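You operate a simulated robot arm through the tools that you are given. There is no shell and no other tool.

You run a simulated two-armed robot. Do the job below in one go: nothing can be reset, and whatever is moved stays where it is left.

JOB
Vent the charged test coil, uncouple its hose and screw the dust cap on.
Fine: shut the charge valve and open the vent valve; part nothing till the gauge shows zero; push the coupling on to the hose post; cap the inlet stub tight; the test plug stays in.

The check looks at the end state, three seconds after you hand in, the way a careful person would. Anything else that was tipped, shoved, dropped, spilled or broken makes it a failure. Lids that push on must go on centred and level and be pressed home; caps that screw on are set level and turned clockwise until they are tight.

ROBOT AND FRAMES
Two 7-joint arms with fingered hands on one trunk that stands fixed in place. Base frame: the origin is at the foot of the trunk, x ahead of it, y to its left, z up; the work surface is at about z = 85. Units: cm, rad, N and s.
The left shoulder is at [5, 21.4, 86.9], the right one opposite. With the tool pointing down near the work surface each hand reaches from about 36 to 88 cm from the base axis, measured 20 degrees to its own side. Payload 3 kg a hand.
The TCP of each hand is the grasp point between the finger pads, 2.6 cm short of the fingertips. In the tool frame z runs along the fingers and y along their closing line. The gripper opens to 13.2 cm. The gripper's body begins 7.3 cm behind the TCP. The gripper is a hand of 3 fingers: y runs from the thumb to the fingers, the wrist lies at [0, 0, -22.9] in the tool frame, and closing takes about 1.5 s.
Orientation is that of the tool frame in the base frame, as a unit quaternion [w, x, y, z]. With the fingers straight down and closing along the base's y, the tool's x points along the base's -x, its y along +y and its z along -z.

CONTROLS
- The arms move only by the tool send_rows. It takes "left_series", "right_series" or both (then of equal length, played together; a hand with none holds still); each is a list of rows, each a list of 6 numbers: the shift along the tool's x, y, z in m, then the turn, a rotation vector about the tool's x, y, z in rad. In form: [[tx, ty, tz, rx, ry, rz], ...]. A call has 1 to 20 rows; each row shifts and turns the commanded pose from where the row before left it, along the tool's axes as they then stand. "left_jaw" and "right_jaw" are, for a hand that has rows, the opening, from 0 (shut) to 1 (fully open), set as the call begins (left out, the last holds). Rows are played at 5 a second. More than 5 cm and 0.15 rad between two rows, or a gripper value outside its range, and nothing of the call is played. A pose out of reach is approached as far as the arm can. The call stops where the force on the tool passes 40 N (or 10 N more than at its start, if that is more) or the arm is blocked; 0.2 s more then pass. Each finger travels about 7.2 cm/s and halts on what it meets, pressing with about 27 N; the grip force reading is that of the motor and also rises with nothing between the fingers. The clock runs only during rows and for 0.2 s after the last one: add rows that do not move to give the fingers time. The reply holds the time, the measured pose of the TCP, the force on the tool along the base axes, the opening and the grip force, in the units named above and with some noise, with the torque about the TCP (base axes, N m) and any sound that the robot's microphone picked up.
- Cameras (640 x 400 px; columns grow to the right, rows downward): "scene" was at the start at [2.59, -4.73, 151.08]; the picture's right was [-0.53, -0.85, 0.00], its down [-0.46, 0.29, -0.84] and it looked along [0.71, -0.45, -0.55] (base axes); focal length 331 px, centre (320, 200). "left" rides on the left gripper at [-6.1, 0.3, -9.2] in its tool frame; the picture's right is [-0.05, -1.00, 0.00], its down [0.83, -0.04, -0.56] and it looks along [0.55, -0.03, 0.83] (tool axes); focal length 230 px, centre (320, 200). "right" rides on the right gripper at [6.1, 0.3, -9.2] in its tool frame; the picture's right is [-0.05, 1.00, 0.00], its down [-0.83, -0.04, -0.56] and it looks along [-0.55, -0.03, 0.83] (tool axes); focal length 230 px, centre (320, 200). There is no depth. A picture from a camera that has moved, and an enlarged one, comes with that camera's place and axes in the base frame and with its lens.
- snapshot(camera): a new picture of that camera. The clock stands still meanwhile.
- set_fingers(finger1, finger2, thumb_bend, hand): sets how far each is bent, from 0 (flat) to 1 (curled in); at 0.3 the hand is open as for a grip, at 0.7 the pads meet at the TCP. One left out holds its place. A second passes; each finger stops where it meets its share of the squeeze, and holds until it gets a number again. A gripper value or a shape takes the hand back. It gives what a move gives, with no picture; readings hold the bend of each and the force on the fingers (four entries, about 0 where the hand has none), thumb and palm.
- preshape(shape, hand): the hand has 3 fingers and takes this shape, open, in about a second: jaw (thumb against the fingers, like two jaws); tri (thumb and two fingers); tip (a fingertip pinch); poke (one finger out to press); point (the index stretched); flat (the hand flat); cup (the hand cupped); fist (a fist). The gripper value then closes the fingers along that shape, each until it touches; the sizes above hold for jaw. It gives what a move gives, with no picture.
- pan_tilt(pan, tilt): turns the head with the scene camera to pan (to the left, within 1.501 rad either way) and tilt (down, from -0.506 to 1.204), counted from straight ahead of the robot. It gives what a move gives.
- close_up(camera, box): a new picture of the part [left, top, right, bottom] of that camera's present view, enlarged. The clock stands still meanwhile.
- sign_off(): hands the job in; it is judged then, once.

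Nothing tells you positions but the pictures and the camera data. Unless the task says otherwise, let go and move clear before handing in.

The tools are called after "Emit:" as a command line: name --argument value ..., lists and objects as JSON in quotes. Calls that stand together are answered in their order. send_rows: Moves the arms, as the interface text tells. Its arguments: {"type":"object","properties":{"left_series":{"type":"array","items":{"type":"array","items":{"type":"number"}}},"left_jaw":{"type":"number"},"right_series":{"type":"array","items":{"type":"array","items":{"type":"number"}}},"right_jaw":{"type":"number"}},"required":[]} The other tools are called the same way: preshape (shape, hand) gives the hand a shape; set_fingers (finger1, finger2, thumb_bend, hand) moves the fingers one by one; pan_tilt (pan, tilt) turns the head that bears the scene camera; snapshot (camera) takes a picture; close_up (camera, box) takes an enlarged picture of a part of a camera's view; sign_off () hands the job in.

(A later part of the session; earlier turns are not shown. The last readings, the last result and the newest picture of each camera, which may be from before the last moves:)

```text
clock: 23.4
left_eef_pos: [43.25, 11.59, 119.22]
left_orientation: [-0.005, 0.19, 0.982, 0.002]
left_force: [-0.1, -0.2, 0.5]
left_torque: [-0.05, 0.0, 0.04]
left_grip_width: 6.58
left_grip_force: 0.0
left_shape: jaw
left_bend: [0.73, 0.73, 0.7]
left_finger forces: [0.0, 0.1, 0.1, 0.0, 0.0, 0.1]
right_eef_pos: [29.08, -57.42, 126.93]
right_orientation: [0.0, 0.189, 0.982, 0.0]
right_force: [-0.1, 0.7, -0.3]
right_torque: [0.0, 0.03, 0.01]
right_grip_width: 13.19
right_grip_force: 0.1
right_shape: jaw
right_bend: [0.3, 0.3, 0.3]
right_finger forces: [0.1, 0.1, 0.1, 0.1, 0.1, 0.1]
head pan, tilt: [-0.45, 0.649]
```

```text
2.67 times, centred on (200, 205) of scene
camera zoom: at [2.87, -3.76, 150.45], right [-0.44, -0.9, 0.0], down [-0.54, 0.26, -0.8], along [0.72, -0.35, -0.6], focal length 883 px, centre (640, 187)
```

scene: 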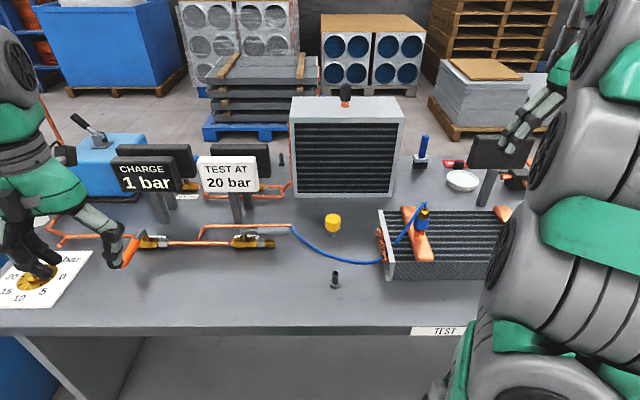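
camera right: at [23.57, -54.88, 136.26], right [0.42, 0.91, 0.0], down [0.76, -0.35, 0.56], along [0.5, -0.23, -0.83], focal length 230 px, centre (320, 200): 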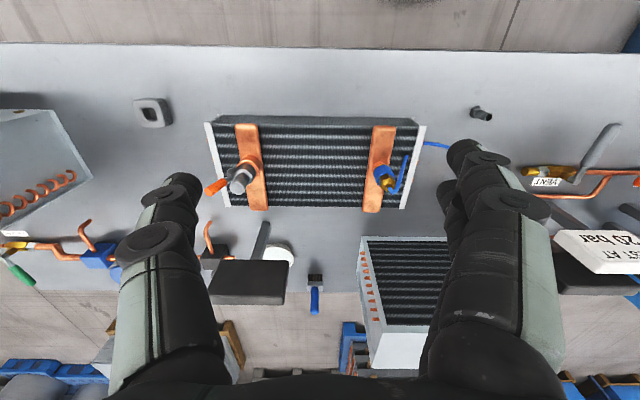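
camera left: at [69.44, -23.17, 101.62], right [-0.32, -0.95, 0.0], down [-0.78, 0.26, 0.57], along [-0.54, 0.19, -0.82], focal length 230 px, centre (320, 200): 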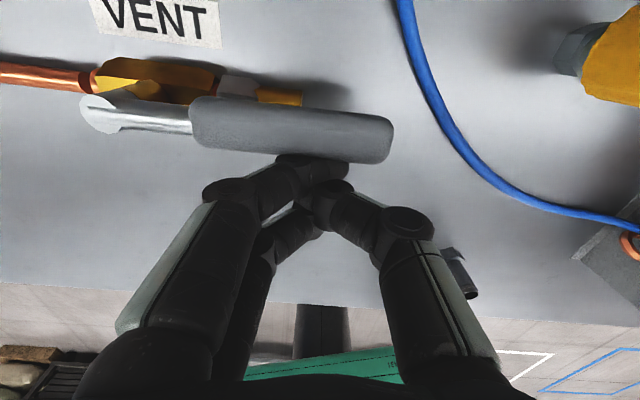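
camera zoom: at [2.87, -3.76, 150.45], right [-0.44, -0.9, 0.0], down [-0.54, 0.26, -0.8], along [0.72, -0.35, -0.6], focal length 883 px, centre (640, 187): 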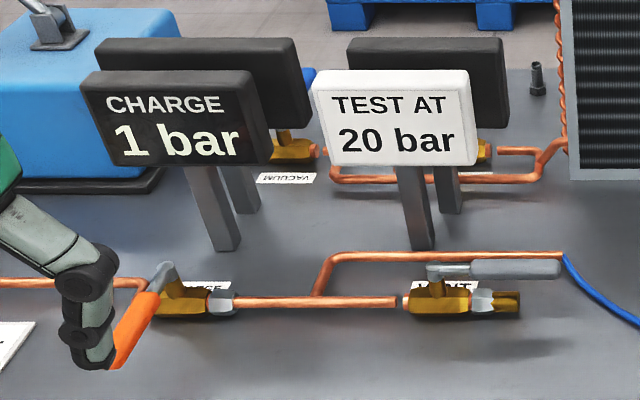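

The gauge reads 1 bar, so I'm not parting anything yet. Meanwhile I'll move the left hand clear and bring the open right hand above the coupling for a closer look.

Emit:
send_rows --right_series '[[-0.0237, 0.0192, 0.025, 0, 0, 0], [-0.0237, 0.0192, 0.025, 0, 0, 0], [-0.0237, 0.0192, 0.025, 0, 0, 0], [-0.0237, 0.0192, 0.02, 0, 0, 0], [-0.0237, 0.0192, 0.02, 0, 0, 0], [-0.0237, 0.0192, 0.02, 0, 0, 0], [0, 0, 0, 0, 0, 0]]' --left_series '[[0.01, 0.03, 0, 0, 0, 0], [0.02, 0.03, 0, 0, 0, 0], [0.02, 0.03, 0, 0, 0, 0], [0.02, 0.03, 0, 0, 0, 0], [0, 0, 0, 0, 0, 0], [0, 0, 0, 0, 0, 0], [0, 0, 0, 0, 0, 0]]'

Emit:
snapshot --camera "right"

Emit:
close_up --camera "right" --box '[220, 100, 420, 225]'

Emit:
snapshot --camera "scene"

Emit:
close_up --camera "scene" --box '[90, 130, 310, 280]'

Emit:
close_up --camera "scene" --box '[310, 140, 510, 300]'

```text
clock: 25.0
left_eef_pos: [41.37, 25.31, 119.15]
left_orientation: [-0.005, 0.188, 0.982, 0.002]
left_force: [0.2, 0.4, 0.6]
left_torque: [0.0, -0.01, 0.0]
left_grip_width: 6.55
left_grip_force: 0.2
left_shape: jaw
left_bend: [0.73, 0.73, 0.7]
left_finger forces: [0.0, 0.0, 0.0, 0.0, 0.1, 0.1]
right_eef_pos: [46.57, -51.7, 113.46]
right_orientation: [0.0, 0.19, 0.982, 0.0]
right_force: [0.7, -0.6, 0.6]
right_torque: [-0.04, 0.03, 0.01]
right_grip_width: 13.2
right_grip_force: 0.1
right_shape: jaw
right_bend: [0.3, 0.3, 0.3]
right_finger forces: [0.0, 0.0, 0.1, 0.0, 0.0, 0.0]
head pan, tilt: [-0.45, 0.649]
```

```text
taken
camera right: at [41.08, -49.27, 122.72], right [0.42, 0.91, 0.0], down [0.76, -0.35, 0.56], along [0.5, -0.23, -0.83], focal length 230 px, centre (320, 200)
```

right: 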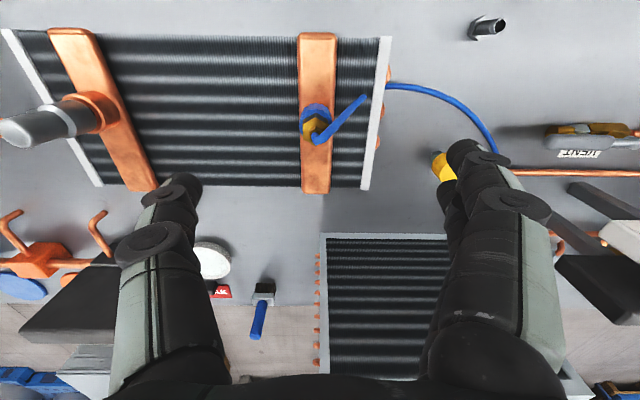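

```text
3.20 times, centred on (320, 162) of right
camera zoom: at [41.08, -49.27, 122.72], right [0.42, 0.91, 0.0], down [0.76, -0.35, 0.56], along [0.5, -0.23, -0.83], focal length 736 px, centre (320, 320)
```

zoom: 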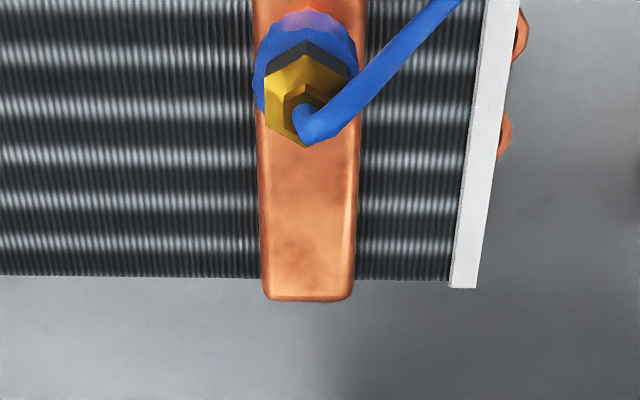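

```text
taken
```

scene: 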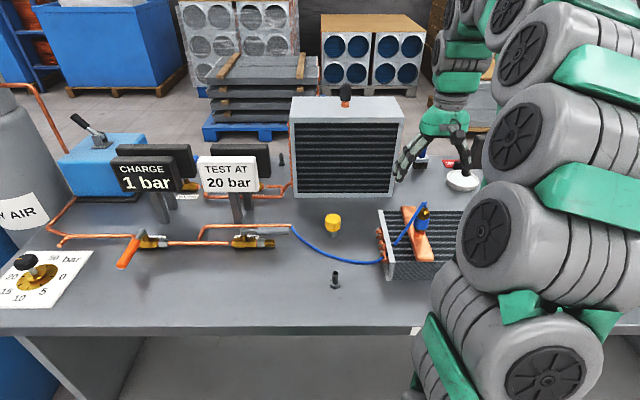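

```text
2.67 times, centred on (200, 205) of scene
camera zoom: at [2.88, -3.76, 150.45], right [-0.44, -0.9, 0.0], down [-0.54, 0.26, -0.8], along [0.72, -0.35, -0.6], focal length 883 px, centre (640, 187)
```

zoom: 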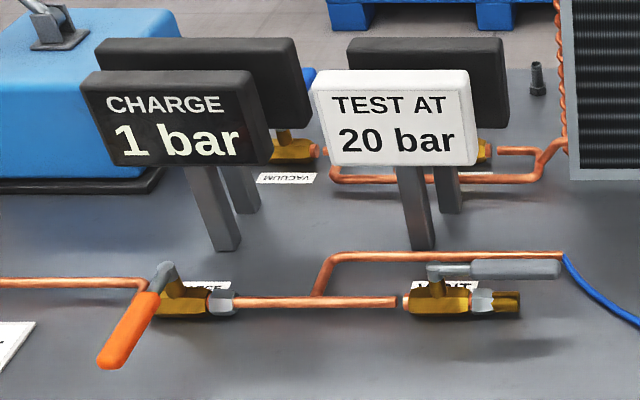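

```text
2.50 times, centred on (410, 220) of scene
camera zoom: at [2.88, -3.76, 150.45], right [-0.44, -0.9, 0.0], down [-0.54, 0.26, -0.8], along [0.72, -0.35, -0.6], focal length 827 px, centre (95, 150)
```

zoom: 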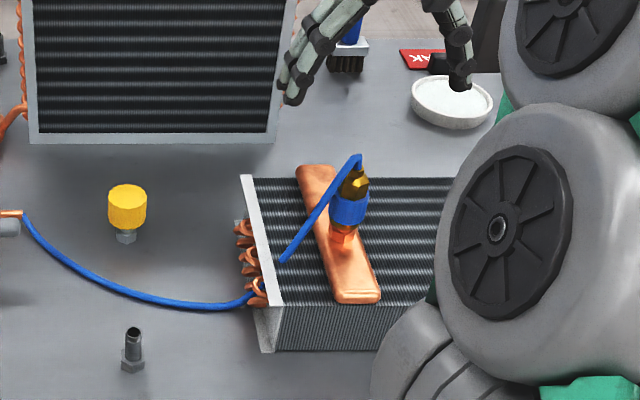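

The gauge still reads 1 bar. The coupling axis is at about (46.8,−52.3), and the hose leaves its top toward +y. While the vent runs on, I'll turn the right hand so its fingers close along x and stay clear of the hose.

Emit:
send_rows --right_series '[[0, 0, 0, 0, 0, 0.1322], [0, 0, 0, 0, 0, 0.1322], [0, 0, 0, 0, 0, 0.1322], [0, 0, 0, 0, 0, 0.1322], [0, 0, 0, 0, 0, 0.1322], [0, 0, 0, 0, 0, 0.1322], [0, 0, 0, 0, 0, 0.1322], [0, 0, 0, 0, 0, 0.1322], [0, 0, 0, 0, 0, 0.1322], [0, 0, 0, 0, 0, 0], [0, 0, 0, 0, 0, 0]]'

Emit:
snapshot --camera "right"

Emit:
close_up --camera "scene" --box '[90, 130, 310, 280]'

Emit:
snapshot --camera "scene"

```text
clock: 27.4
left_eef_pos: [41.27, 25.29, 119.29]
left_orientation: [-0.005, 0.19, 0.982, 0.002]
left_force: [0.2, -0.3, 0.2]
left_torque: [-0.02, -0.04, -0.02]
left_grip_width: 6.59
left_grip_force: 0.1
left_shape: jaw
left_bend: [0.73, 0.73, 0.7]
left_finger forces: [0.0, 0.0, 0.0, 0.1, 0.0, 0.1]
right_eef_pos: [46.52, -51.92, 113.61]
right_orientation: [0.0, 0.706, 0.708, 0.0]
right_force: [0.5, 0.0, -0.8]
right_torque: [0.01, 0.01, -0.03]
right_grip_width: 13.2
right_grip_force: 0.0
right_shape: jaw
right_bend: [0.3, 0.3, 0.3]
right_finger forces: [0.1, 0.1, 0.1, 0.0, 0.0, 0.0]
head pan, tilt: [-0.45, 0.649]
```

```text
taken
camera right: at [46.97, -45.83, 122.74], right [1.0, -0.05, 0.0], down [-0.04, -0.83, 0.56], along [-0.03, -0.55, -0.83], focal length 230 px, centre (320, 200)
```

right: 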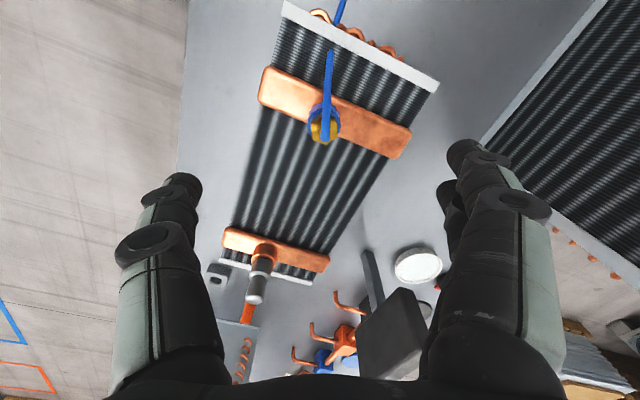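

```text
2.67 times, centred on (200, 205) of scene
camera zoom: at [2.87, -3.76, 150.45], right [-0.44, -0.9, 0.0], down [-0.54, 0.26, -0.8], along [0.72, -0.35, -0.6], focal length 883 px, centre (640, 187)
```

zoom: 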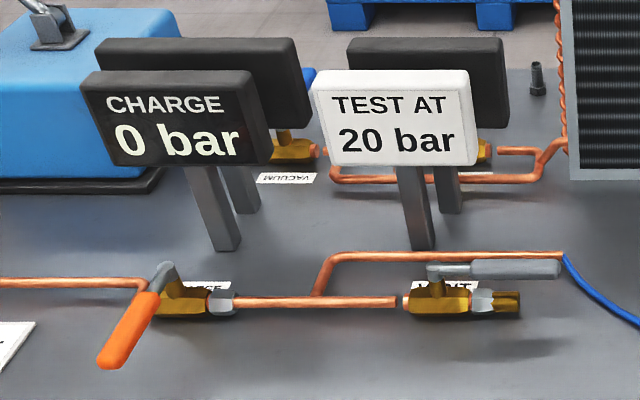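

```text
taken
```

scene: 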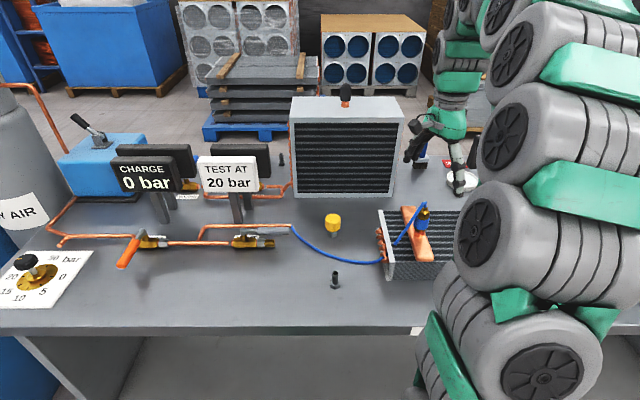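

The gauge reads 0 bar. I'll zoom in with the right camera to centre the hand on the coupling before lowering.

Emit:
close_up --camera "right" --box '[270, 30, 390, 160]'

Emit:
close_up --camera "scene" --box '[380, 180, 460, 260]'

```text
3.08 times, centred on (330, 95) of right
camera zoom: at [46.97, -45.83, 122.74], right [1.0, -0.05, 0.0], down [-0.04, -0.83, 0.56], along [-0.03, -0.55, -0.83], focal length 708 px, centre (289, 523)
```

zoom: 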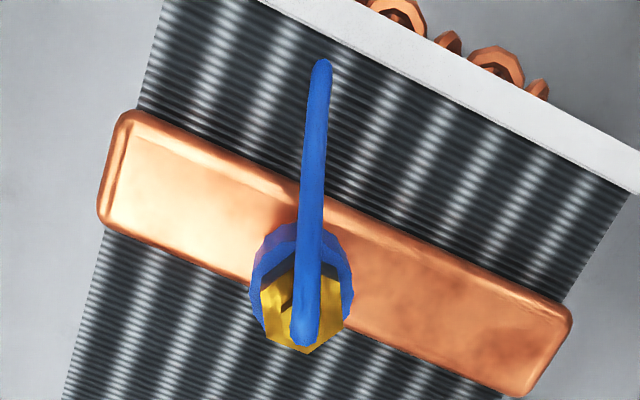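

```text
5.00 times, centred on (420, 220) of scene
camera zoom: at [2.87, -3.76, 150.45], right [-0.44, -0.9, 0.0], down [-0.54, 0.26, -0.8], along [0.72, -0.35, -0.6], focal length 1655 px, centre (-180, 100)
```

zoom: 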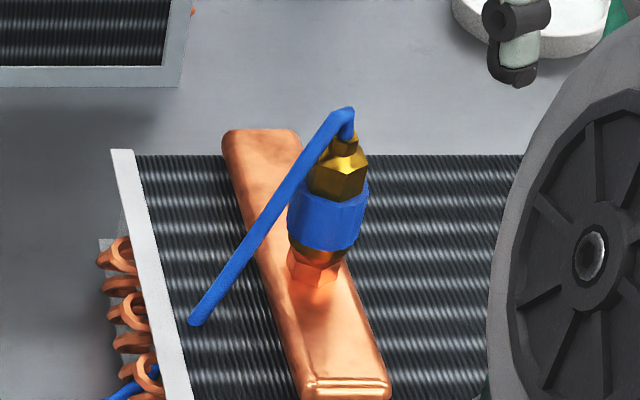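

The coupling axis is at (46.97,−52.0), with the blue sleeve at z≈97.3–100.5. I'll lower the open hand around it.

Emit:
send_rows --right_series '[[-0.0008, 0.0045, 0.03, 0, 0, 0], [0, 0, 0.04, 0, 0, 0], [0, 0, 0.04, 0, 0, 0], [0, 0, 0.025, 0, 0, 0], [0, 0, 0.0145, 0, 0, 0], [0, 0, 0, 0, 0, 0]]' --right_jaw 0.7

Emit:
snapshot --camera "right"

Emit:
close_up --camera "scene" --box '[360, 140, 500, 260]'

```text
clock: 28.8
left_eef_pos: [41.18, 25.35, 119.21]
left_orientation: [-0.005, 0.19, 0.982, 0.002]
left_force: [0.0, -0.5, 0.1]
left_torque: [0.02, 0.0, -0.04]
left_grip_width: 6.59
left_grip_force: 0.0
left_shape: jaw
left_bend: [0.73, 0.73, 0.7]
left_finger forces: [0.0, 0.0, 0.0, 0.0, 0.0, 0.0]
right_eef_pos: [47.09, -52.06, 98.52]
right_orientation: [0.0, 0.707, 0.707, 0.001]
right_force: [-0.1, -0.9, -0.3]
right_torque: [0.0, 0.02, 0.01]
right_grip_width: 9.29
right_grip_force: 0.2
right_shape: jaw
right_bend: [0.67, 0.67, 0.64]
right_finger forces: [0.0, 0.0, 0.0, 0.0, 0.0, 0.0]
head pan, tilt: [-0.45, 0.649]
```

```text
taken
camera right: at [47.39, -45.9, 107.8], right [1.0, -0.05, 0.0], down [-0.04, -0.83, 0.55], along [-0.03, -0.55, -0.83], focal length 230 px, centre (320, 200)
```

right: 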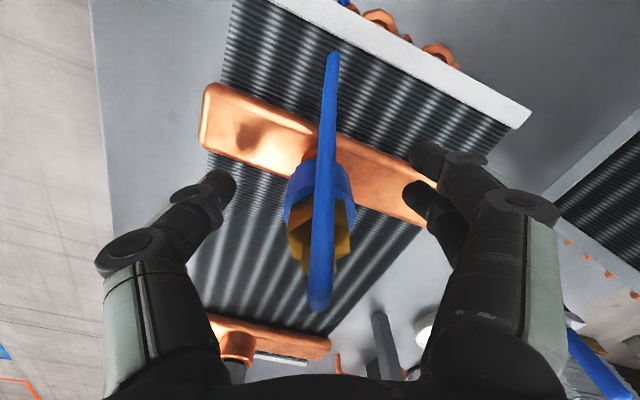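

```text
3.33 times, centred on (430, 200) of scene
camera zoom: at [2.87, -3.76, 150.45], right [-0.44, -0.9, 0.0], down [-0.54, 0.26, -0.8], along [0.72, -0.35, -0.6], focal length 1103 px, centre (-47, 200)
```

zoom: 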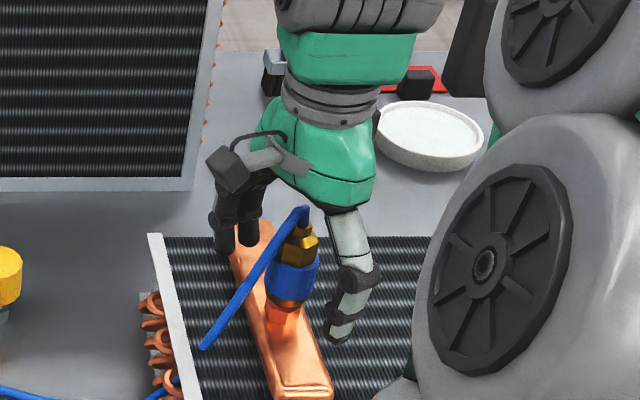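

The hand straddles the coupling and is well centred, so I'll close on the sleeve.

Emit:
send_rows --right_series '[[0, 0, 0, 0, 0, 0], [0, 0, 0, 0, 0, 0], [0, 0, 0, 0, 0, 0], [0, 0, 0, 0, 0, 0], [0, 0, 0, 0, 0, 0], [0, 0, 0, 0, 0, 0]]' --right_jaw 0

Emit:
snapshot --camera "right"

Emit:
close_up --camera "scene" --box '[360, 140, 500, 260]'

```text
clock: 30.2
left_eef_pos: [41.22, 25.39, 119.13]
left_orientation: [-0.005, 0.189, 0.982, 0.001]
left_force: [-0.2, -0.7, -0.2]
left_torque: [-0.01, 0.03, 0.01]
left_grip_width: 6.56
left_grip_force: 0.0
left_shape: jaw
left_bend: [0.73, 0.73, 0.7]
left_finger forces: [0.1, 0.1, 0.0, 0.0, 0.0, 0.0]
right_eef_pos: [46.99, -52.12, 98.5]
right_orientation: [0.0, 0.705, 0.709, 0.0]
right_force: [0.3, 2.1, -1.3]
right_torque: [0.06, 0.0, -0.04]
right_grip_width: 2.62
right_grip_force: 26.8
right_shape: jaw
right_bend: [0.73, 0.73, 0.7]
right_finger forces: [10.6, 13.6, 0.0, 0.1, 21.9, 0.0]
head pan, tilt: [-0.45, 0.649]
```

```text
taken
camera right: at [47.4, -45.91, 107.83], right [1.0, -0.05, 0.0], down [-0.04, -0.83, 0.56], along [-0.03, -0.55, -0.83], focal length 230 px, centre (320, 200)
```

right: 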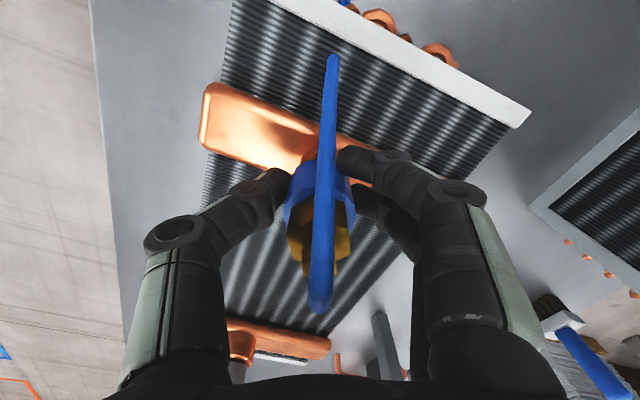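

```text
3.33 times, centred on (430, 200) of scene
camera zoom: at [2.88, -3.76, 150.45], right [-0.44, -0.9, 0.0], down [-0.54, 0.26, -0.8], along [0.72, -0.35, -0.6], focal length 1103 px, centre (-47, 200)
```

zoom: 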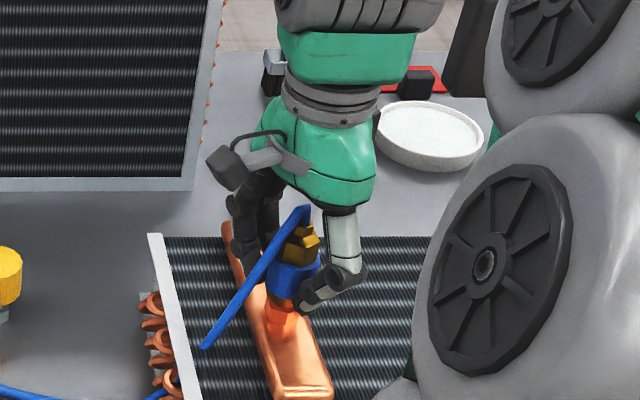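

I have the sleeve in a good grip. I'll pull straight up in small steps, watching the force and the coil.

Emit:
send_rows --right_series '[[0, 0, -0.002, 0, 0, 0], [0, 0, -0.003, 0, 0, 0], [0, 0, -0.003, 0, 0, 0], [0, 0, 0, 0, 0, 0]]'

Emit:
close_up --camera "scene" --box '[360, 140, 500, 260]'

```text
clock: 31.2
left_eef_pos: [41.18, 25.24, 119.28]
left_orientation: [-0.005, 0.189, 0.982, 0.002]
left_force: [0.4, -0.2, -0.1]
left_torque: [0.0, 0.01, -0.03]
left_grip_width: 6.6
left_grip_force: 0.0
left_shape: jaw
left_bend: [0.73, 0.73, 0.7]
left_finger forces: [0.1, 0.1, 0.0, 0.1, 0.1, 0.1]
right_eef_pos: [47.02, -52.03, 99.33]
right_orientation: [-0.001, 0.707, 0.708, 0.0]
right_force: [-0.2, 0.8, -0.6]
right_torque: [0.0, -0.01, 0.01]
right_grip_width: 2.6
right_grip_force: 27.0
right_shape: jaw
right_bend: [0.73, 0.73, 0.7]
right_finger forces: [10.5, 14.0, 0.1, 0.0, 21.7, 0.0]
head pan, tilt: [-0.45, 0.649]
```

```text
3.33 times, centred on (430, 200) of scene
camera zoom: at [2.88, -3.76, 150.45], right [-0.44, -0.9, 0.0], down [-0.54, 0.26, -0.8], along [0.72, -0.35, -0.6], focal length 1103 px, centre (-47, 200)
```

zoom: 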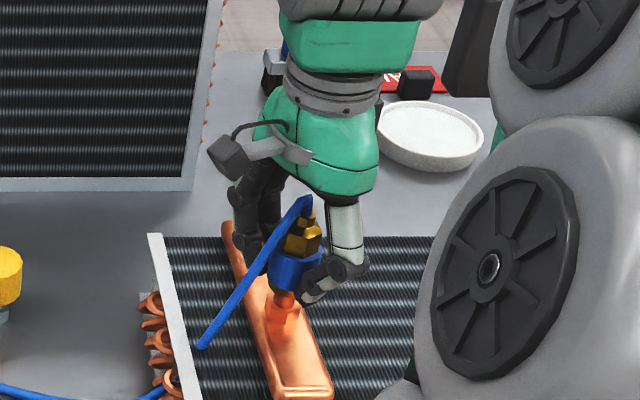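

The coupling is lifting freely and the coil stays put. I'll keep raising it.

Emit:
send_rows --right_series '[[0, 0, -0.01, 0, 0, 0], [0, 0, -0.01, 0, 0, 0], [0, 0, -0.015, 0, 0, 0], [0, 0, -0.02, 0, 0, 0], [0, 0, -0.025, 0, 0, 0], [0, 0, 0, 0, 0, 0]]'

Emit:
snapshot --camera "scene"

Emit:
close_up --camera "scene" --box '[360, 110, 500, 260]'

Emit:
snapshot --camera "right"

```text
clock: 32.6
left_eef_pos: [41.28, 25.22, 119.23]
left_orientation: [-0.004, 0.189, 0.982, 0.002]
left_force: [-0.9, -0.5, -0.1]
left_torque: [-0.04, 0.02, 0.02]
left_grip_width: 6.59
left_grip_force: 0.0
left_shape: jaw
left_bend: [0.73, 0.73, 0.7]
left_finger forces: [0.0, 0.1, 0.1, 0.0, 0.0, 0.0]
right_eef_pos: [47.0, -52.01, 107.28]
right_orientation: [0.0, 0.706, 0.708, 0.0]
right_force: [0.4, -0.1, -1.1]
right_torque: [0.04, 0.01, 0.01]
right_grip_width: 2.58
right_grip_force: 27.2
right_shape: jaw
right_bend: [0.73, 0.73, 0.7]
right_finger forces: [11.1, 14.4, 0.0, 0.0, 21.6, 0.0]
head pan, tilt: [-0.45, 0.649]
```

```text
taken
```

scene: 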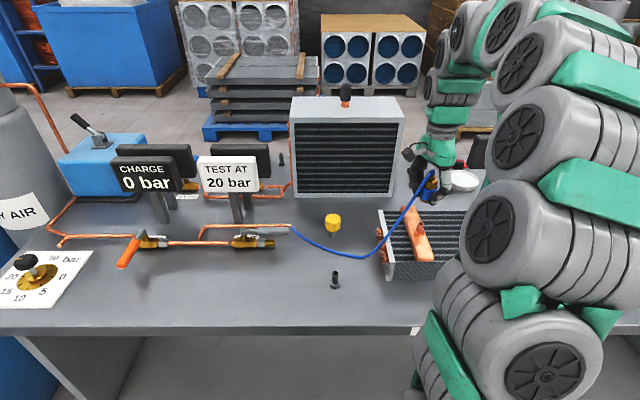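

```text
2.67 times, centred on (430, 185) of scene
camera zoom: at [2.88, -3.76, 150.45], right [-0.44, -0.9, 0.0], down [-0.54, 0.26, -0.8], along [0.72, -0.35, -0.6], focal length 883 px, centre (27, 240)
```

zoom: 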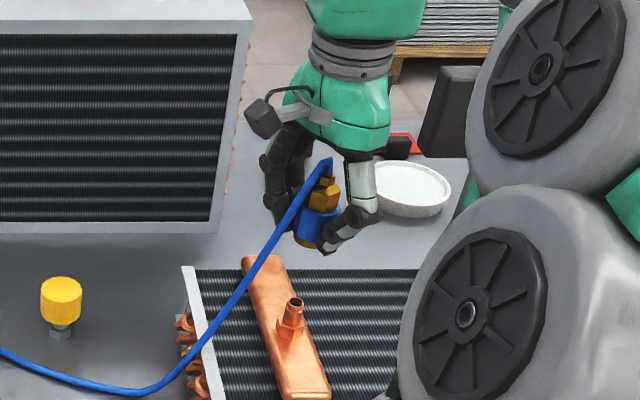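

```text
taken
camera right: at [47.45, -45.84, 116.59], right [1.0, -0.05, 0.0], down [-0.04, -0.83, 0.55], along [-0.03, -0.55, -0.83], focal length 230 px, centre (320, 200)
```

right: 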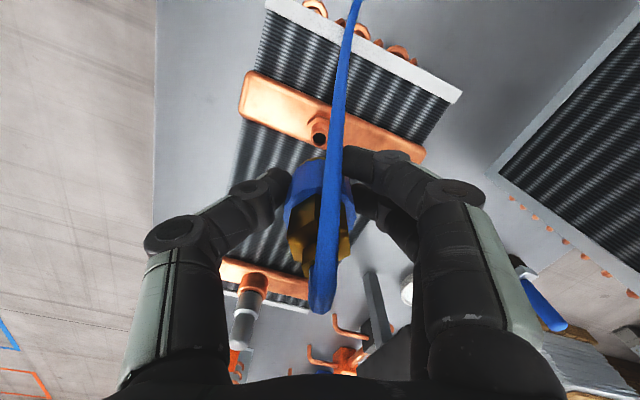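

The coupling is off and the copper stub is standing clear. I'll note exactly where the stub top sits in the hand camera, so I can line the hose post up the same way.

Emit:
close_up --camera "right" --box '[270, 80, 370, 180]'

Emit:
close_up --camera "scene" --box '[400, 180, 460, 250]'

Emit:
close_up --camera "scene" --box '[305, 200, 365, 300]'

```text
4.00 times, centred on (320, 130) of right
camera zoom: at [47.45, -45.84, 116.59], right [1.0, -0.05, 0.0], down [-0.04, -0.83, 0.55], along [-0.03, -0.55, -0.83], focal length 920 px, centre (320, 480)
```

zoom: 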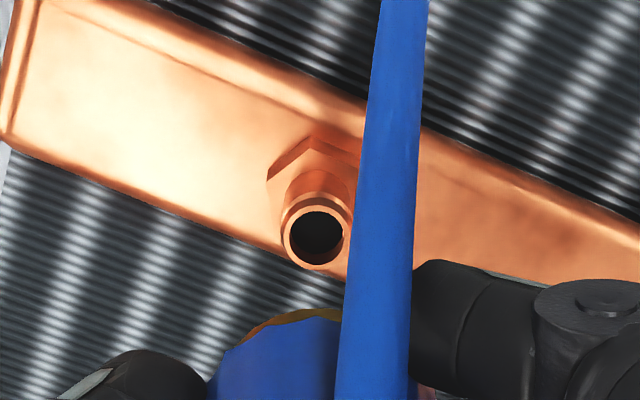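

```text
5.71 times, centred on (430, 215) of scene
camera zoom: at [2.88, -3.76, 150.45], right [-0.44, -0.9, 0.0], down [-0.54, 0.26, -0.8], along [0.72, -0.35, -0.6], focal length 1891 px, centre (-309, 114)
```

zoom: 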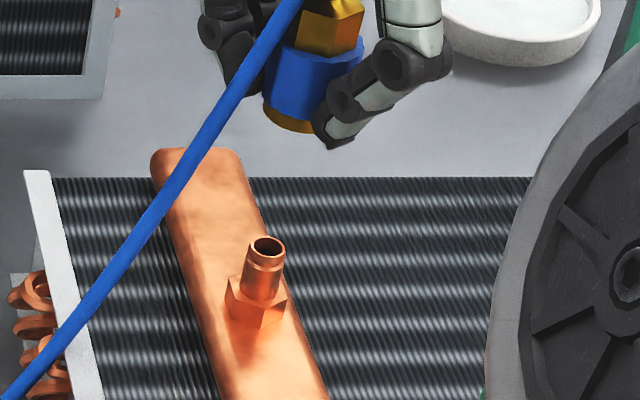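

```text
4.00 times, centred on (335, 250) of scene
camera zoom: at [2.88, -3.76, 150.45], right [-0.44, -0.9, 0.0], down [-0.54, 0.26, -0.8], along [0.72, -0.35, -0.6], focal length 1324 px, centre (260, 0)
```

zoom: 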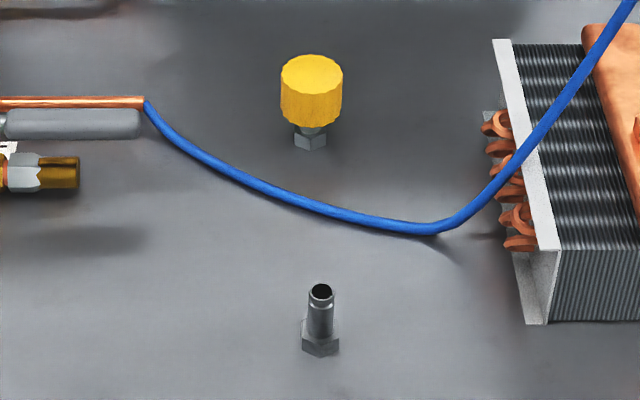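

The stub and the post look to be the same fitting. I'll carry the coupling over to the post at about (47.7,−30), staying high.

Emit:
send_rows --right_series '[[0.044, 0.0015, 0, 0, 0, 0], [0.044, 0.0015, 0, 0, 0, 0], [0.044, 0.0015, 0, 0, 0, 0], [0.044, 0.0015, 0, 0, 0, 0], [0.044, 0.001, 0, 0, 0, 0], [0, 0, 0.04, 0, 0, 0], [0, 0, 0.03, 0, 0, 0], [0, 0, 0, 0, 0, 0]]'

Emit:
snapshot --camera "right"

Emit:
close_up --camera "right" --box '[270, 80, 370, 180]'

Emit:
snapshot --camera "scene"

Emit:
close_up --camera "scene" --box '[290, 170, 390, 300]'

```text
clock: 34.4
left_eef_pos: [41.26, 25.26, 119.21]
left_orientation: [-0.006, 0.189, 0.982, 0.002]
left_force: [0.1, 0.3, 0.0]
left_torque: [0.0, 0.01, 0.01]
left_grip_width: 6.58
left_grip_force: 0.1
left_shape: jaw
left_bend: [0.73, 0.73, 0.7]
left_finger forces: [0.0, 0.0, 0.1, 0.1, 0.0, 0.0]
right_eef_pos: [47.66, -30.18, 100.31]
right_orientation: [0.001, 0.707, 0.708, 0.0]
right_force: [0.6, 0.5, -1.5]
right_torque: [-0.04, 0.01, 0.01]
right_grip_width: 2.53
right_grip_force: 27.0
right_shape: jaw
right_bend: [0.73, 0.73, 0.7]
right_finger forces: [11.3, 14.7, 0.0, 0.1, 21.5, 0.0]
head pan, tilt: [-0.45, 0.649]
```

```text
taken
camera right: at [48.07, -23.93, 109.62], right [1.0, -0.05, 0.0], down [-0.04, -0.83, 0.56], along [-0.03, -0.55, -0.83], focal length 230 px, centre (320, 200)
```

right: 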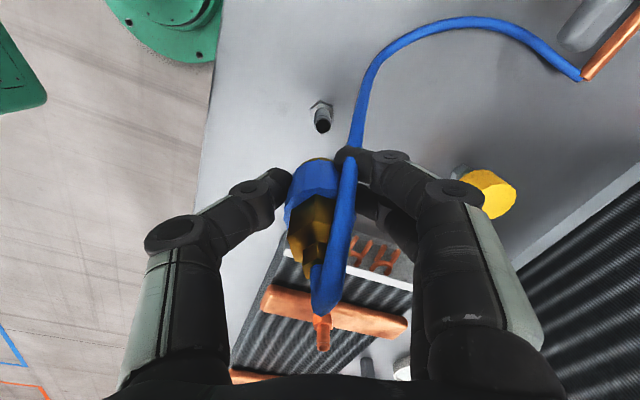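

```text
4.00 times, centred on (320, 130) of right
camera zoom: at [48.07, -23.93, 109.62], right [1.0, -0.05, 0.0], down [-0.04, -0.83, 0.56], along [-0.03, -0.55, -0.83], focal length 920 px, centre (320, 480)
```

zoom: 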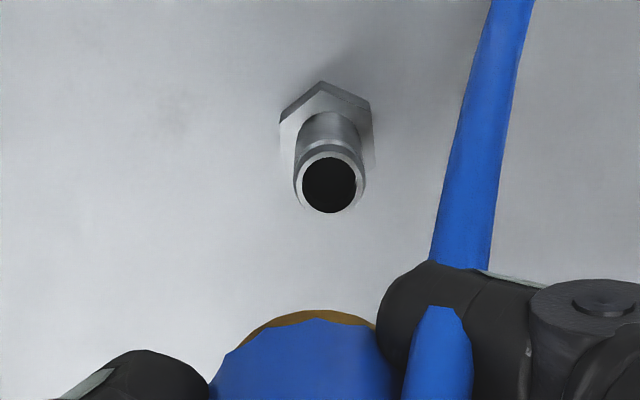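

```text
taken
```

scene: 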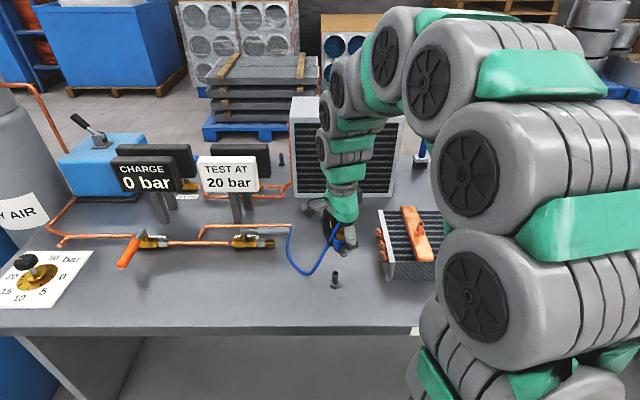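

```text
3.08 times, centred on (340, 235) of scene
camera zoom: at [2.88, -3.76, 150.45], right [-0.44, -0.9, 0.0], down [-0.54, 0.26, -0.8], along [0.72, -0.35, -0.6], focal length 1018 px, centre (258, 92)
```

zoom: 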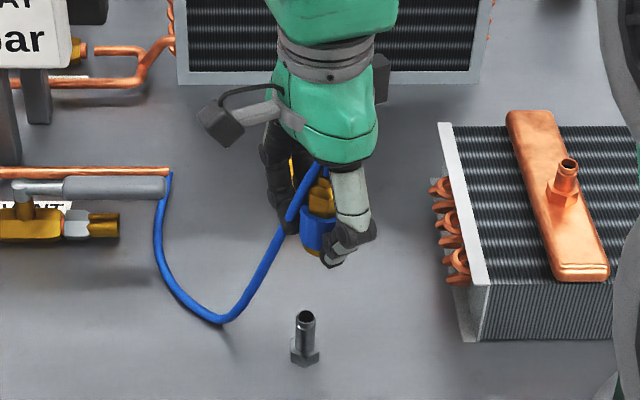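

From the hand camera the post is at about (47.93,−29.5). I'll shift by (+0.28, +0.88) cm and look again.

Emit:
send_rows --right_series '[[0.0044, 0.0014, 0, 0, 0, 0], [0.0044, 0.0014, 0, 0, 0, 0], [0, 0, 0.01, 0, 0, 0], [0, 0, 0, 0, 0, 0]]'

Emit:
close_up --camera "right" --box '[270, 80, 370, 180]'

Emit:
close_up --camera "scene" --box '[300, 190, 380, 300]'

```text
clock: 35.4
left_eef_pos: [41.26, 25.4, 119.19]
left_orientation: [-0.006, 0.189, 0.982, 0.002]
left_force: [0.2, -0.3, 0.4]
left_torque: [0.01, 0.01, 0.0]
left_grip_width: 6.58
left_grip_force: 0.1
left_shape: jaw
left_bend: [0.73, 0.73, 0.7]
left_finger forces: [0.1, 0.1, 0.0, 0.0, 0.1, 0.0]
right_eef_pos: [47.84, -29.26, 99.36]
right_orientation: [0.0, 0.706, 0.708, 0.0]
right_force: [-0.2, -0.7, -0.9]
right_torque: [0.02, 0.0, 0.01]
right_grip_width: 2.52
right_grip_force: 26.8
right_shape: jaw
right_bend: [0.73, 0.73, 0.7]
right_finger forces: [11.4, 14.7, 0.0, 0.1, 21.6, 0.1]
head pan, tilt: [-0.45, 0.649]
```

```text
4.00 times, centred on (320, 130) of right
camera zoom: at [48.33, -23.04, 108.6], right [1.0, -0.05, 0.0], down [-0.04, -0.83, 0.56], along [-0.03, -0.55, -0.83], focal length 920 px, centre (320, 480)
```

zoom: 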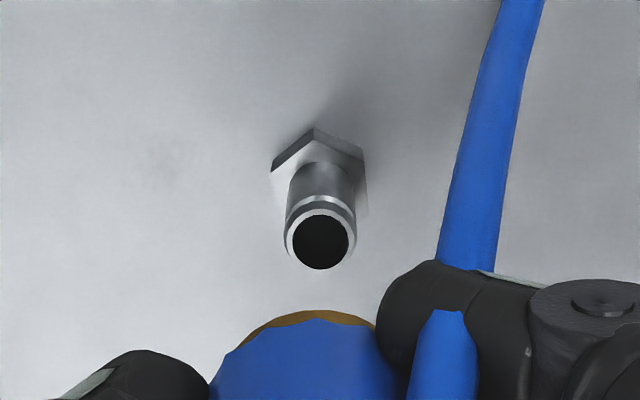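

```text
3.64 times, centred on (340, 245) of scene
camera zoom: at [2.88, -3.76, 150.45], right [-0.44, -0.9, 0.0], down [-0.54, 0.26, -0.8], along [0.72, -0.35, -0.6], focal length 1204 px, centre (247, 36)
```

zoom: 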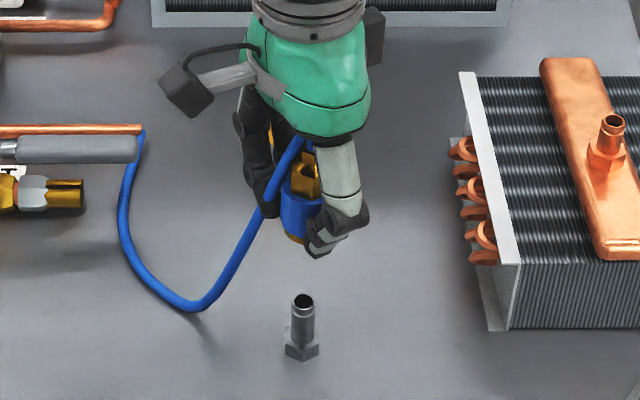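

The post top now shows where the stub did, within about a millimetre. I'll lower the coupling to just above the post.

Emit:
send_rows --right_series '[[0, 0.0006, 0.02, 0, 0, 0], [0, 0, 0.02, 0, 0, 0], [0, 0, 0.015, 0, 0, 0], [0, 0, 0.007, 0, 0, 0], [0, 0, 0, 0, 0, 0]]'

Emit:
snapshot --camera "right"

Emit:
close_up --camera "scene" --box '[300, 190, 380, 300]'

```text
clock: 36.6
left_eef_pos: [41.25, 25.41, 119.11]
left_orientation: [-0.005, 0.189, 0.982, 0.002]
left_force: [-0.9, -0.2, 0.0]
left_torque: [0.01, 0.03, 0.0]
left_grip_width: 6.57
left_grip_force: 0.2
left_shape: jaw
left_bend: [0.73, 0.73, 0.7]
left_finger forces: [0.0, 0.0, 0.1, 0.0, 0.1, 0.0]
right_eef_pos: [48.08, -29.14, 93.21]
right_orientation: [0.0, 0.707, 0.708, 0.0]
right_force: [-0.3, 0.0, -0.7]
right_torque: [-0.01, -0.01, -0.02]
right_grip_width: 2.53
right_grip_force: 27.6
right_shape: jaw
right_bend: [0.73, 0.73, 0.7]
right_finger forces: [11.2, 14.8, 0.0, 0.0, 21.5, 0.0]
head pan, tilt: [-0.45, 0.649]
```

```text
taken
camera right: at [48.44, -23.04, 102.4], right [1.0, -0.05, 0.0], down [-0.04, -0.83, 0.56], along [-0.03, -0.55, -0.83], focal length 230 px, centre (320, 200)
```

right: 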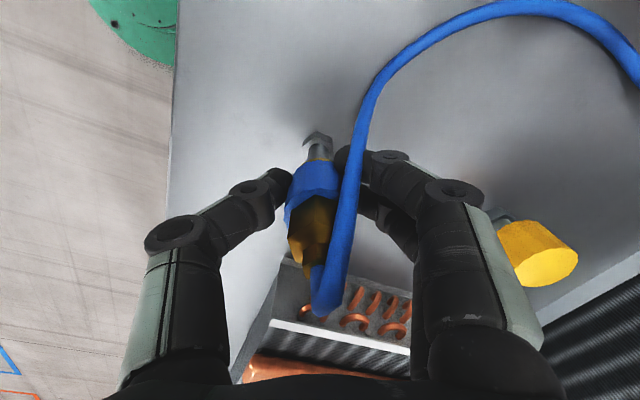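

```text
3.64 times, centred on (340, 245) of scene
camera zoom: at [2.88, -3.76, 150.45], right [-0.44, -0.9, 0.0], down [-0.54, 0.26, -0.8], along [0.72, -0.35, -0.6], focal length 1204 px, centre (247, 36)
```

zoom: 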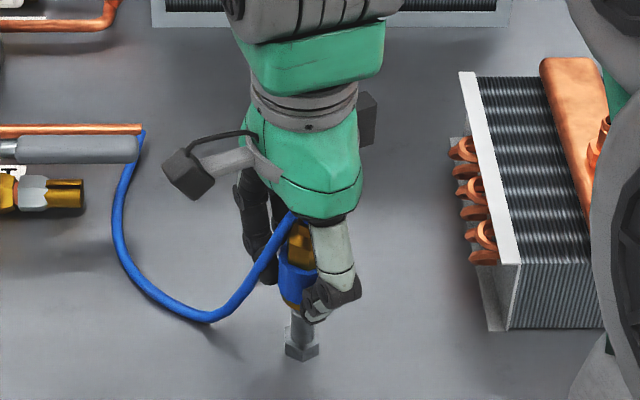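

The coupling is right over the nipple. I'll press it down slowly.

Emit:
send_rows --right_series '[[0, 0, 0.004, 0, 0, 0], [0, 0, 0.004, 0, 0, 0], [0, 0, 0.004, 0, 0, 0], [0, 0, 0.004, 0, 0, 0], [0, 0, 0.003, 0, 0, 0], [0, 0, 0, 0, 0, 0]]'

Emit:
close_up --camera "scene" --box '[300, 190, 380, 300]'

Emit:
snapshot --camera "right"

```text
clock: 38.0
left_eef_pos: [41.23, 25.45, 119.24]
left_orientation: [-0.005, 0.189, 0.982, 0.002]
left_force: [1.1, 0.9, 0.8]
left_torque: [-0.01, 0.02, -0.02]
left_grip_width: 6.58
left_grip_force: 0.1
left_shape: jaw
left_bend: [0.73, 0.73, 0.7]
left_finger forces: [0.0, 0.0, 0.1, 0.0, 0.0, 0.0]
right_eef_pos: [47.91, -29.1, 91.12]
right_orientation: [-0.001, 0.707, 0.707, 0.0]
right_force: [-2.2, -0.1, -1.3]
right_torque: [0.01, 0.02, 0.02]
right_grip_width: 2.51
right_grip_force: 27.2
right_shape: jaw
right_bend: [0.73, 0.73, 0.7]
right_finger forces: [11.3, 14.3, 0.0, 0.0, 22.6, 0.1]
head pan, tilt: [-0.45, 0.649]
```

```text
3.64 times, centred on (340, 245) of scene
camera zoom: at [2.87, -3.76, 150.45], right [-0.44, -0.9, 0.0], down [-0.54, 0.26, -0.8], along [0.72, -0.35, -0.6], focal length 1204 px, centre (247, 36)
```

zoom: 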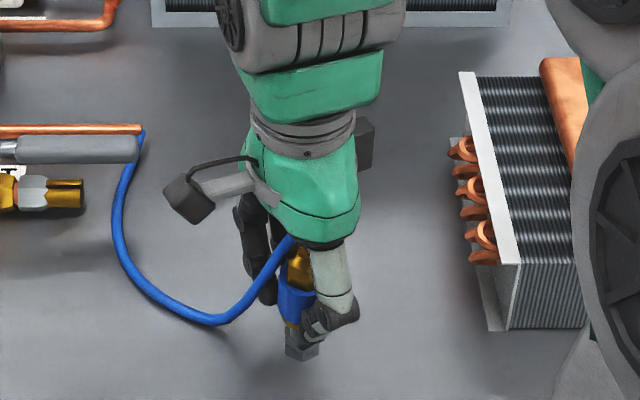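

```text
taken
camera right: at [48.42, -23.02, 100.49], right [1.0, -0.05, 0.0], down [-0.04, -0.83, 0.56], along [-0.03, -0.55, -0.83], focal length 230 px, centre (320, 200)
```

right: 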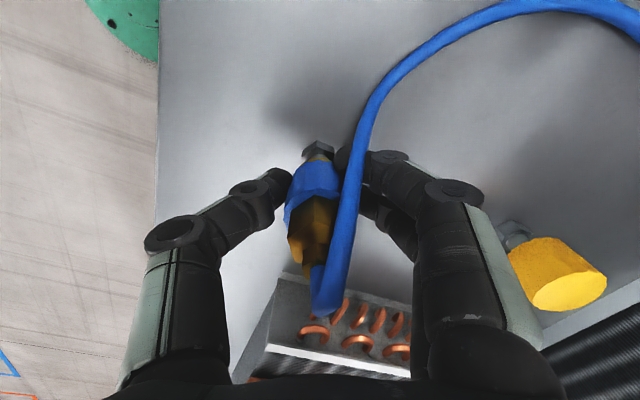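

It is sliding on with almost no resistance. I'll keep pressing until it seats.

Emit:
send_rows --right_series '[[0, 0, 0.003, 0, 0, 0], [0, 0, 0.003, 0, 0, 0], [0, 0, 0.003, 0, 0, 0], [0, 0, 0.003, 0, 0, 0], [0, 0, 0, 0, 0, 0]]'

Emit:
close_up --camera "scene" --box '[300, 190, 380, 300]'

Emit:
snapshot --camera "right"

```text
clock: 38.8
left_eef_pos: [41.21, 25.39, 119.17]
left_orientation: [-0.005, 0.189, 0.982, 0.002]
left_force: [0.3, -0.3, 0.1]
left_torque: [0.04, -0.02, -0.01]
left_grip_width: 6.58
left_grip_force: 0.0
left_shape: jaw
left_bend: [0.73, 0.73, 0.7]
left_finger forces: [0.0, 0.0, 0.0, 0.0, 0.0, 0.1]
right_eef_pos: [48.12, -29.1, 90.56]
right_orientation: [0.002, 0.706, 0.708, 0.002]
right_force: [-5.1, 3.8, 30.2]
right_torque: [0.0, 0.2, -0.04]
right_grip_width: 2.88
right_grip_force: 27.3
right_shape: jaw
right_bend: [0.74, 0.74, 0.72]
right_finger forces: [14.7, 18.7, 0.0, 0.0, 31.7, 0.0]
head pan, tilt: [-0.45, 0.649]
stopped in row 4 (right hand): the force on the tool passed its limit at 42 N (the readings are from after the stop); the commanded pose is now the measured one
```

```text
3.64 times, centred on (340, 245) of scene
camera zoom: at [2.84, -3.73, 150.45], right [-0.44, -0.9, 0.0], down [-0.54, 0.26, -0.8], along [0.72, -0.35, -0.6], focal length 1204 px, centre (247, 36)
```

zoom: 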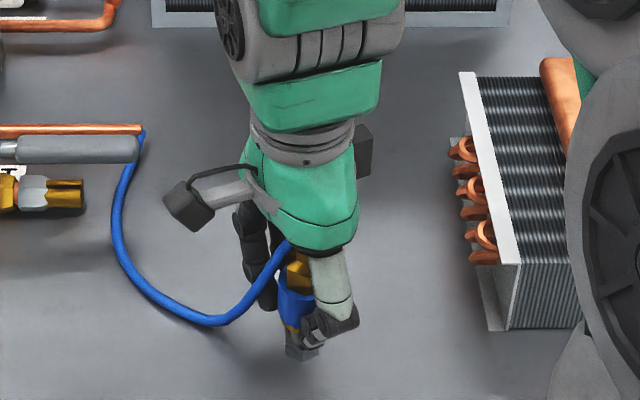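

```text
taken
camera right: at [48.47, -22.99, 99.84], right [1.0, -0.05, 0.0], down [-0.04, -0.83, 0.56], along [-0.02, -0.55, -0.83], focal length 230 px, centre (320, 200)
```

right: 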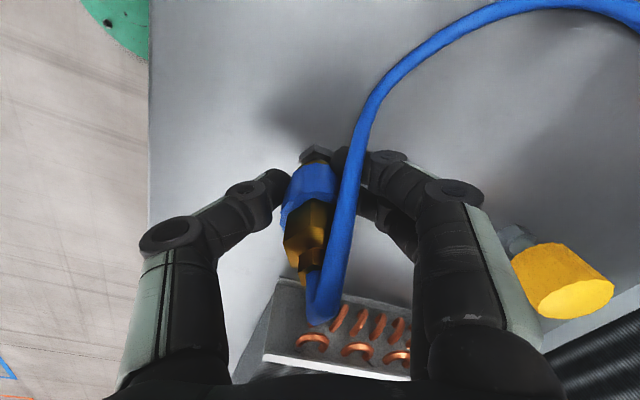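

The force climbed to about 40 N at z=90.6, which is the depth I expected for seated. I'll check how it sits.

Emit:
close_up --camera "right" --box '[270, 130, 370, 230]'

Emit:
close_up --camera "scene" --box '[310, 240, 360, 300]'

Emit:
close_up --camera "left" --box '[0, 0, 640, 400]'

```text
4.00 times, centred on (320, 180) of right
camera zoom: at [48.47, -22.99, 99.84], right [1.0, -0.05, 0.0], down [-0.04, -0.83, 0.56], along [-0.02, -0.55, -0.83], focal length 920 px, centre (320, 280)
```

zoom: 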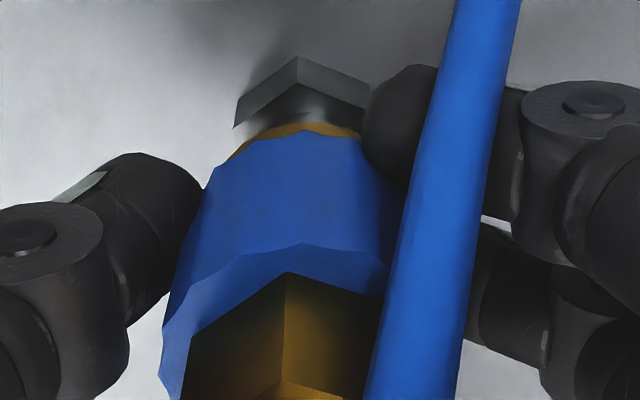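

```text
6.67 times, centred on (335, 270) of scene
camera zoom: at [2.84, -3.73, 150.45], right [-0.44, -0.9, 0.0], down [-0.54, 0.26, -0.8], along [0.72, -0.35, -0.6], focal length 2206 px, centre (220, -267)
```

zoom: 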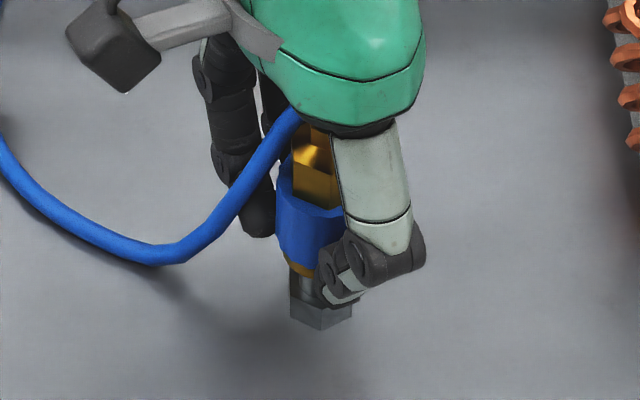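

```text
1.00 times, centred on (320, 200) of left (not enlarged: the box is as wide or as high as the picture)
camera zoom: at [47.16, 23.25, 128.5], right [-0.32, -0.95, 0.0], down [-0.78, 0.27, 0.56], along [-0.53, 0.18, -0.83], focal length 230 px, centre (320, 200)
```

zoom: 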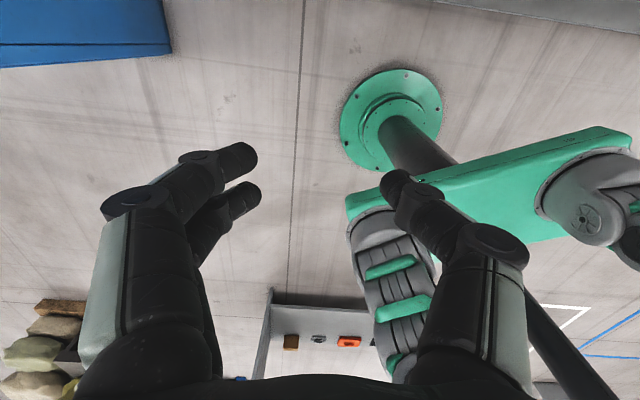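

The nipple is about 1 cm into the coupling and the side force suggests it is slightly off line. I'll ease up, nudge it (−x, +y) and press again.

Emit:
send_rows --right_series '[[0.0, 0.0, -0.003, 0, 0, 0], [0.001, -0.001, 0, 0, 0, 0], [0, 0, 0, 0, 0, 0]]'

Emit:
send_rows --right_series '[[0, 0, 0.002, 0, 0, 0], [0, 0, 0.002, 0, 0, 0], [0, 0, 0.002, 0, 0, 0], [0, 0, 0.002, 0, 0, 0], [0, 0, 0, 0, 0, 0]]'

Emit:
close_up --camera "scene" --box '[310, 240, 360, 300]'

```text
clock: 39.6
left_eef_pos: [41.36, 25.3, 119.21]
left_orientation: [-0.005, 0.189, 0.982, 0.002]
left_force: [-0.6, -0.1, 0.1]
left_torque: [0.01, 0.0, 0.01]
left_grip_width: 6.55
left_grip_force: 0.0
left_shape: jaw
left_bend: [0.73, 0.73, 0.7]
left_finger forces: [0.1, 0.0, 0.0, 0.1, 0.1, 0.1]
right_eef_pos: [48.12, -29.08, 90.85]
right_orientation: [0.001, 0.706, 0.708, 0.001]
right_force: [0.8, -2.4, -0.2]
right_torque: [-0.04, -0.01, 0.0]
right_grip_width: 2.71
right_grip_force: 27.1
right_shape: jaw
right_bend: [0.73, 0.73, 0.71]
right_finger forces: [11.3, 17.2, 0.1, 0.0, 22.5, 0.0]
head pan, tilt: [-0.45, 0.649]
```

```text
clock: 40.3
left_eef_pos: [41.26, 25.37, 119.27]
left_orientation: [-0.006, 0.189, 0.982, 0.002]
left_force: [0.4, 0.4, 0.1]
left_torque: [0.02, 0.02, -0.03]
left_grip_width: 6.58
left_grip_force: 0.0
left_shape: jaw
left_bend: [0.73, 0.73, 0.7]
left_finger forces: [0.0, 0.1, 0.1, 0.0, 0.0, 0.0]
right_eef_pos: [48.17, -29.06, 90.52]
right_orientation: [0.004, 0.706, 0.708, 0.002]
right_force: [-5.9, 2.1, 29.6]
right_torque: [-0.07, 0.2, -0.03]
right_grip_width: 2.88
right_grip_force: 27.1
right_shape: jaw
right_bend: [0.74, 0.75, 0.72]
right_finger forces: [13.6, 19.3, 0.1, 0.0, 31.9, 0.0]
head pan, tilt: [-0.45, 0.649]
stopped in row 3 (right hand): the force on the tool passed its limit at 41 N (the readings are from after the stop); the commanded pose is now the measured one
```

```text
6.67 times, centred on (335, 270) of scene
camera zoom: at [2.84, -3.74, 150.45], right [-0.44, -0.9, 0.0], down [-0.54, 0.26, -0.8], along [0.72, -0.35, -0.6], focal length 2206 px, centre (220, -267)
```

zoom: 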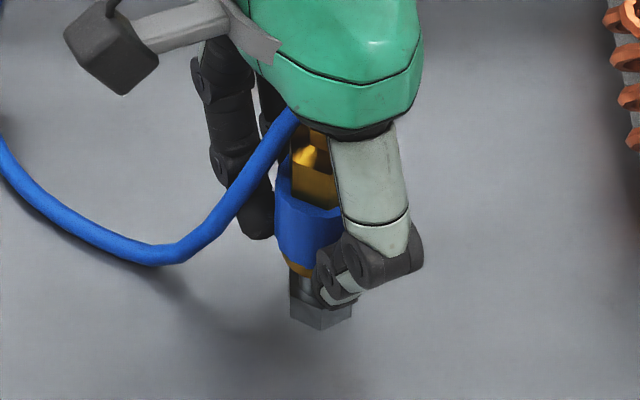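

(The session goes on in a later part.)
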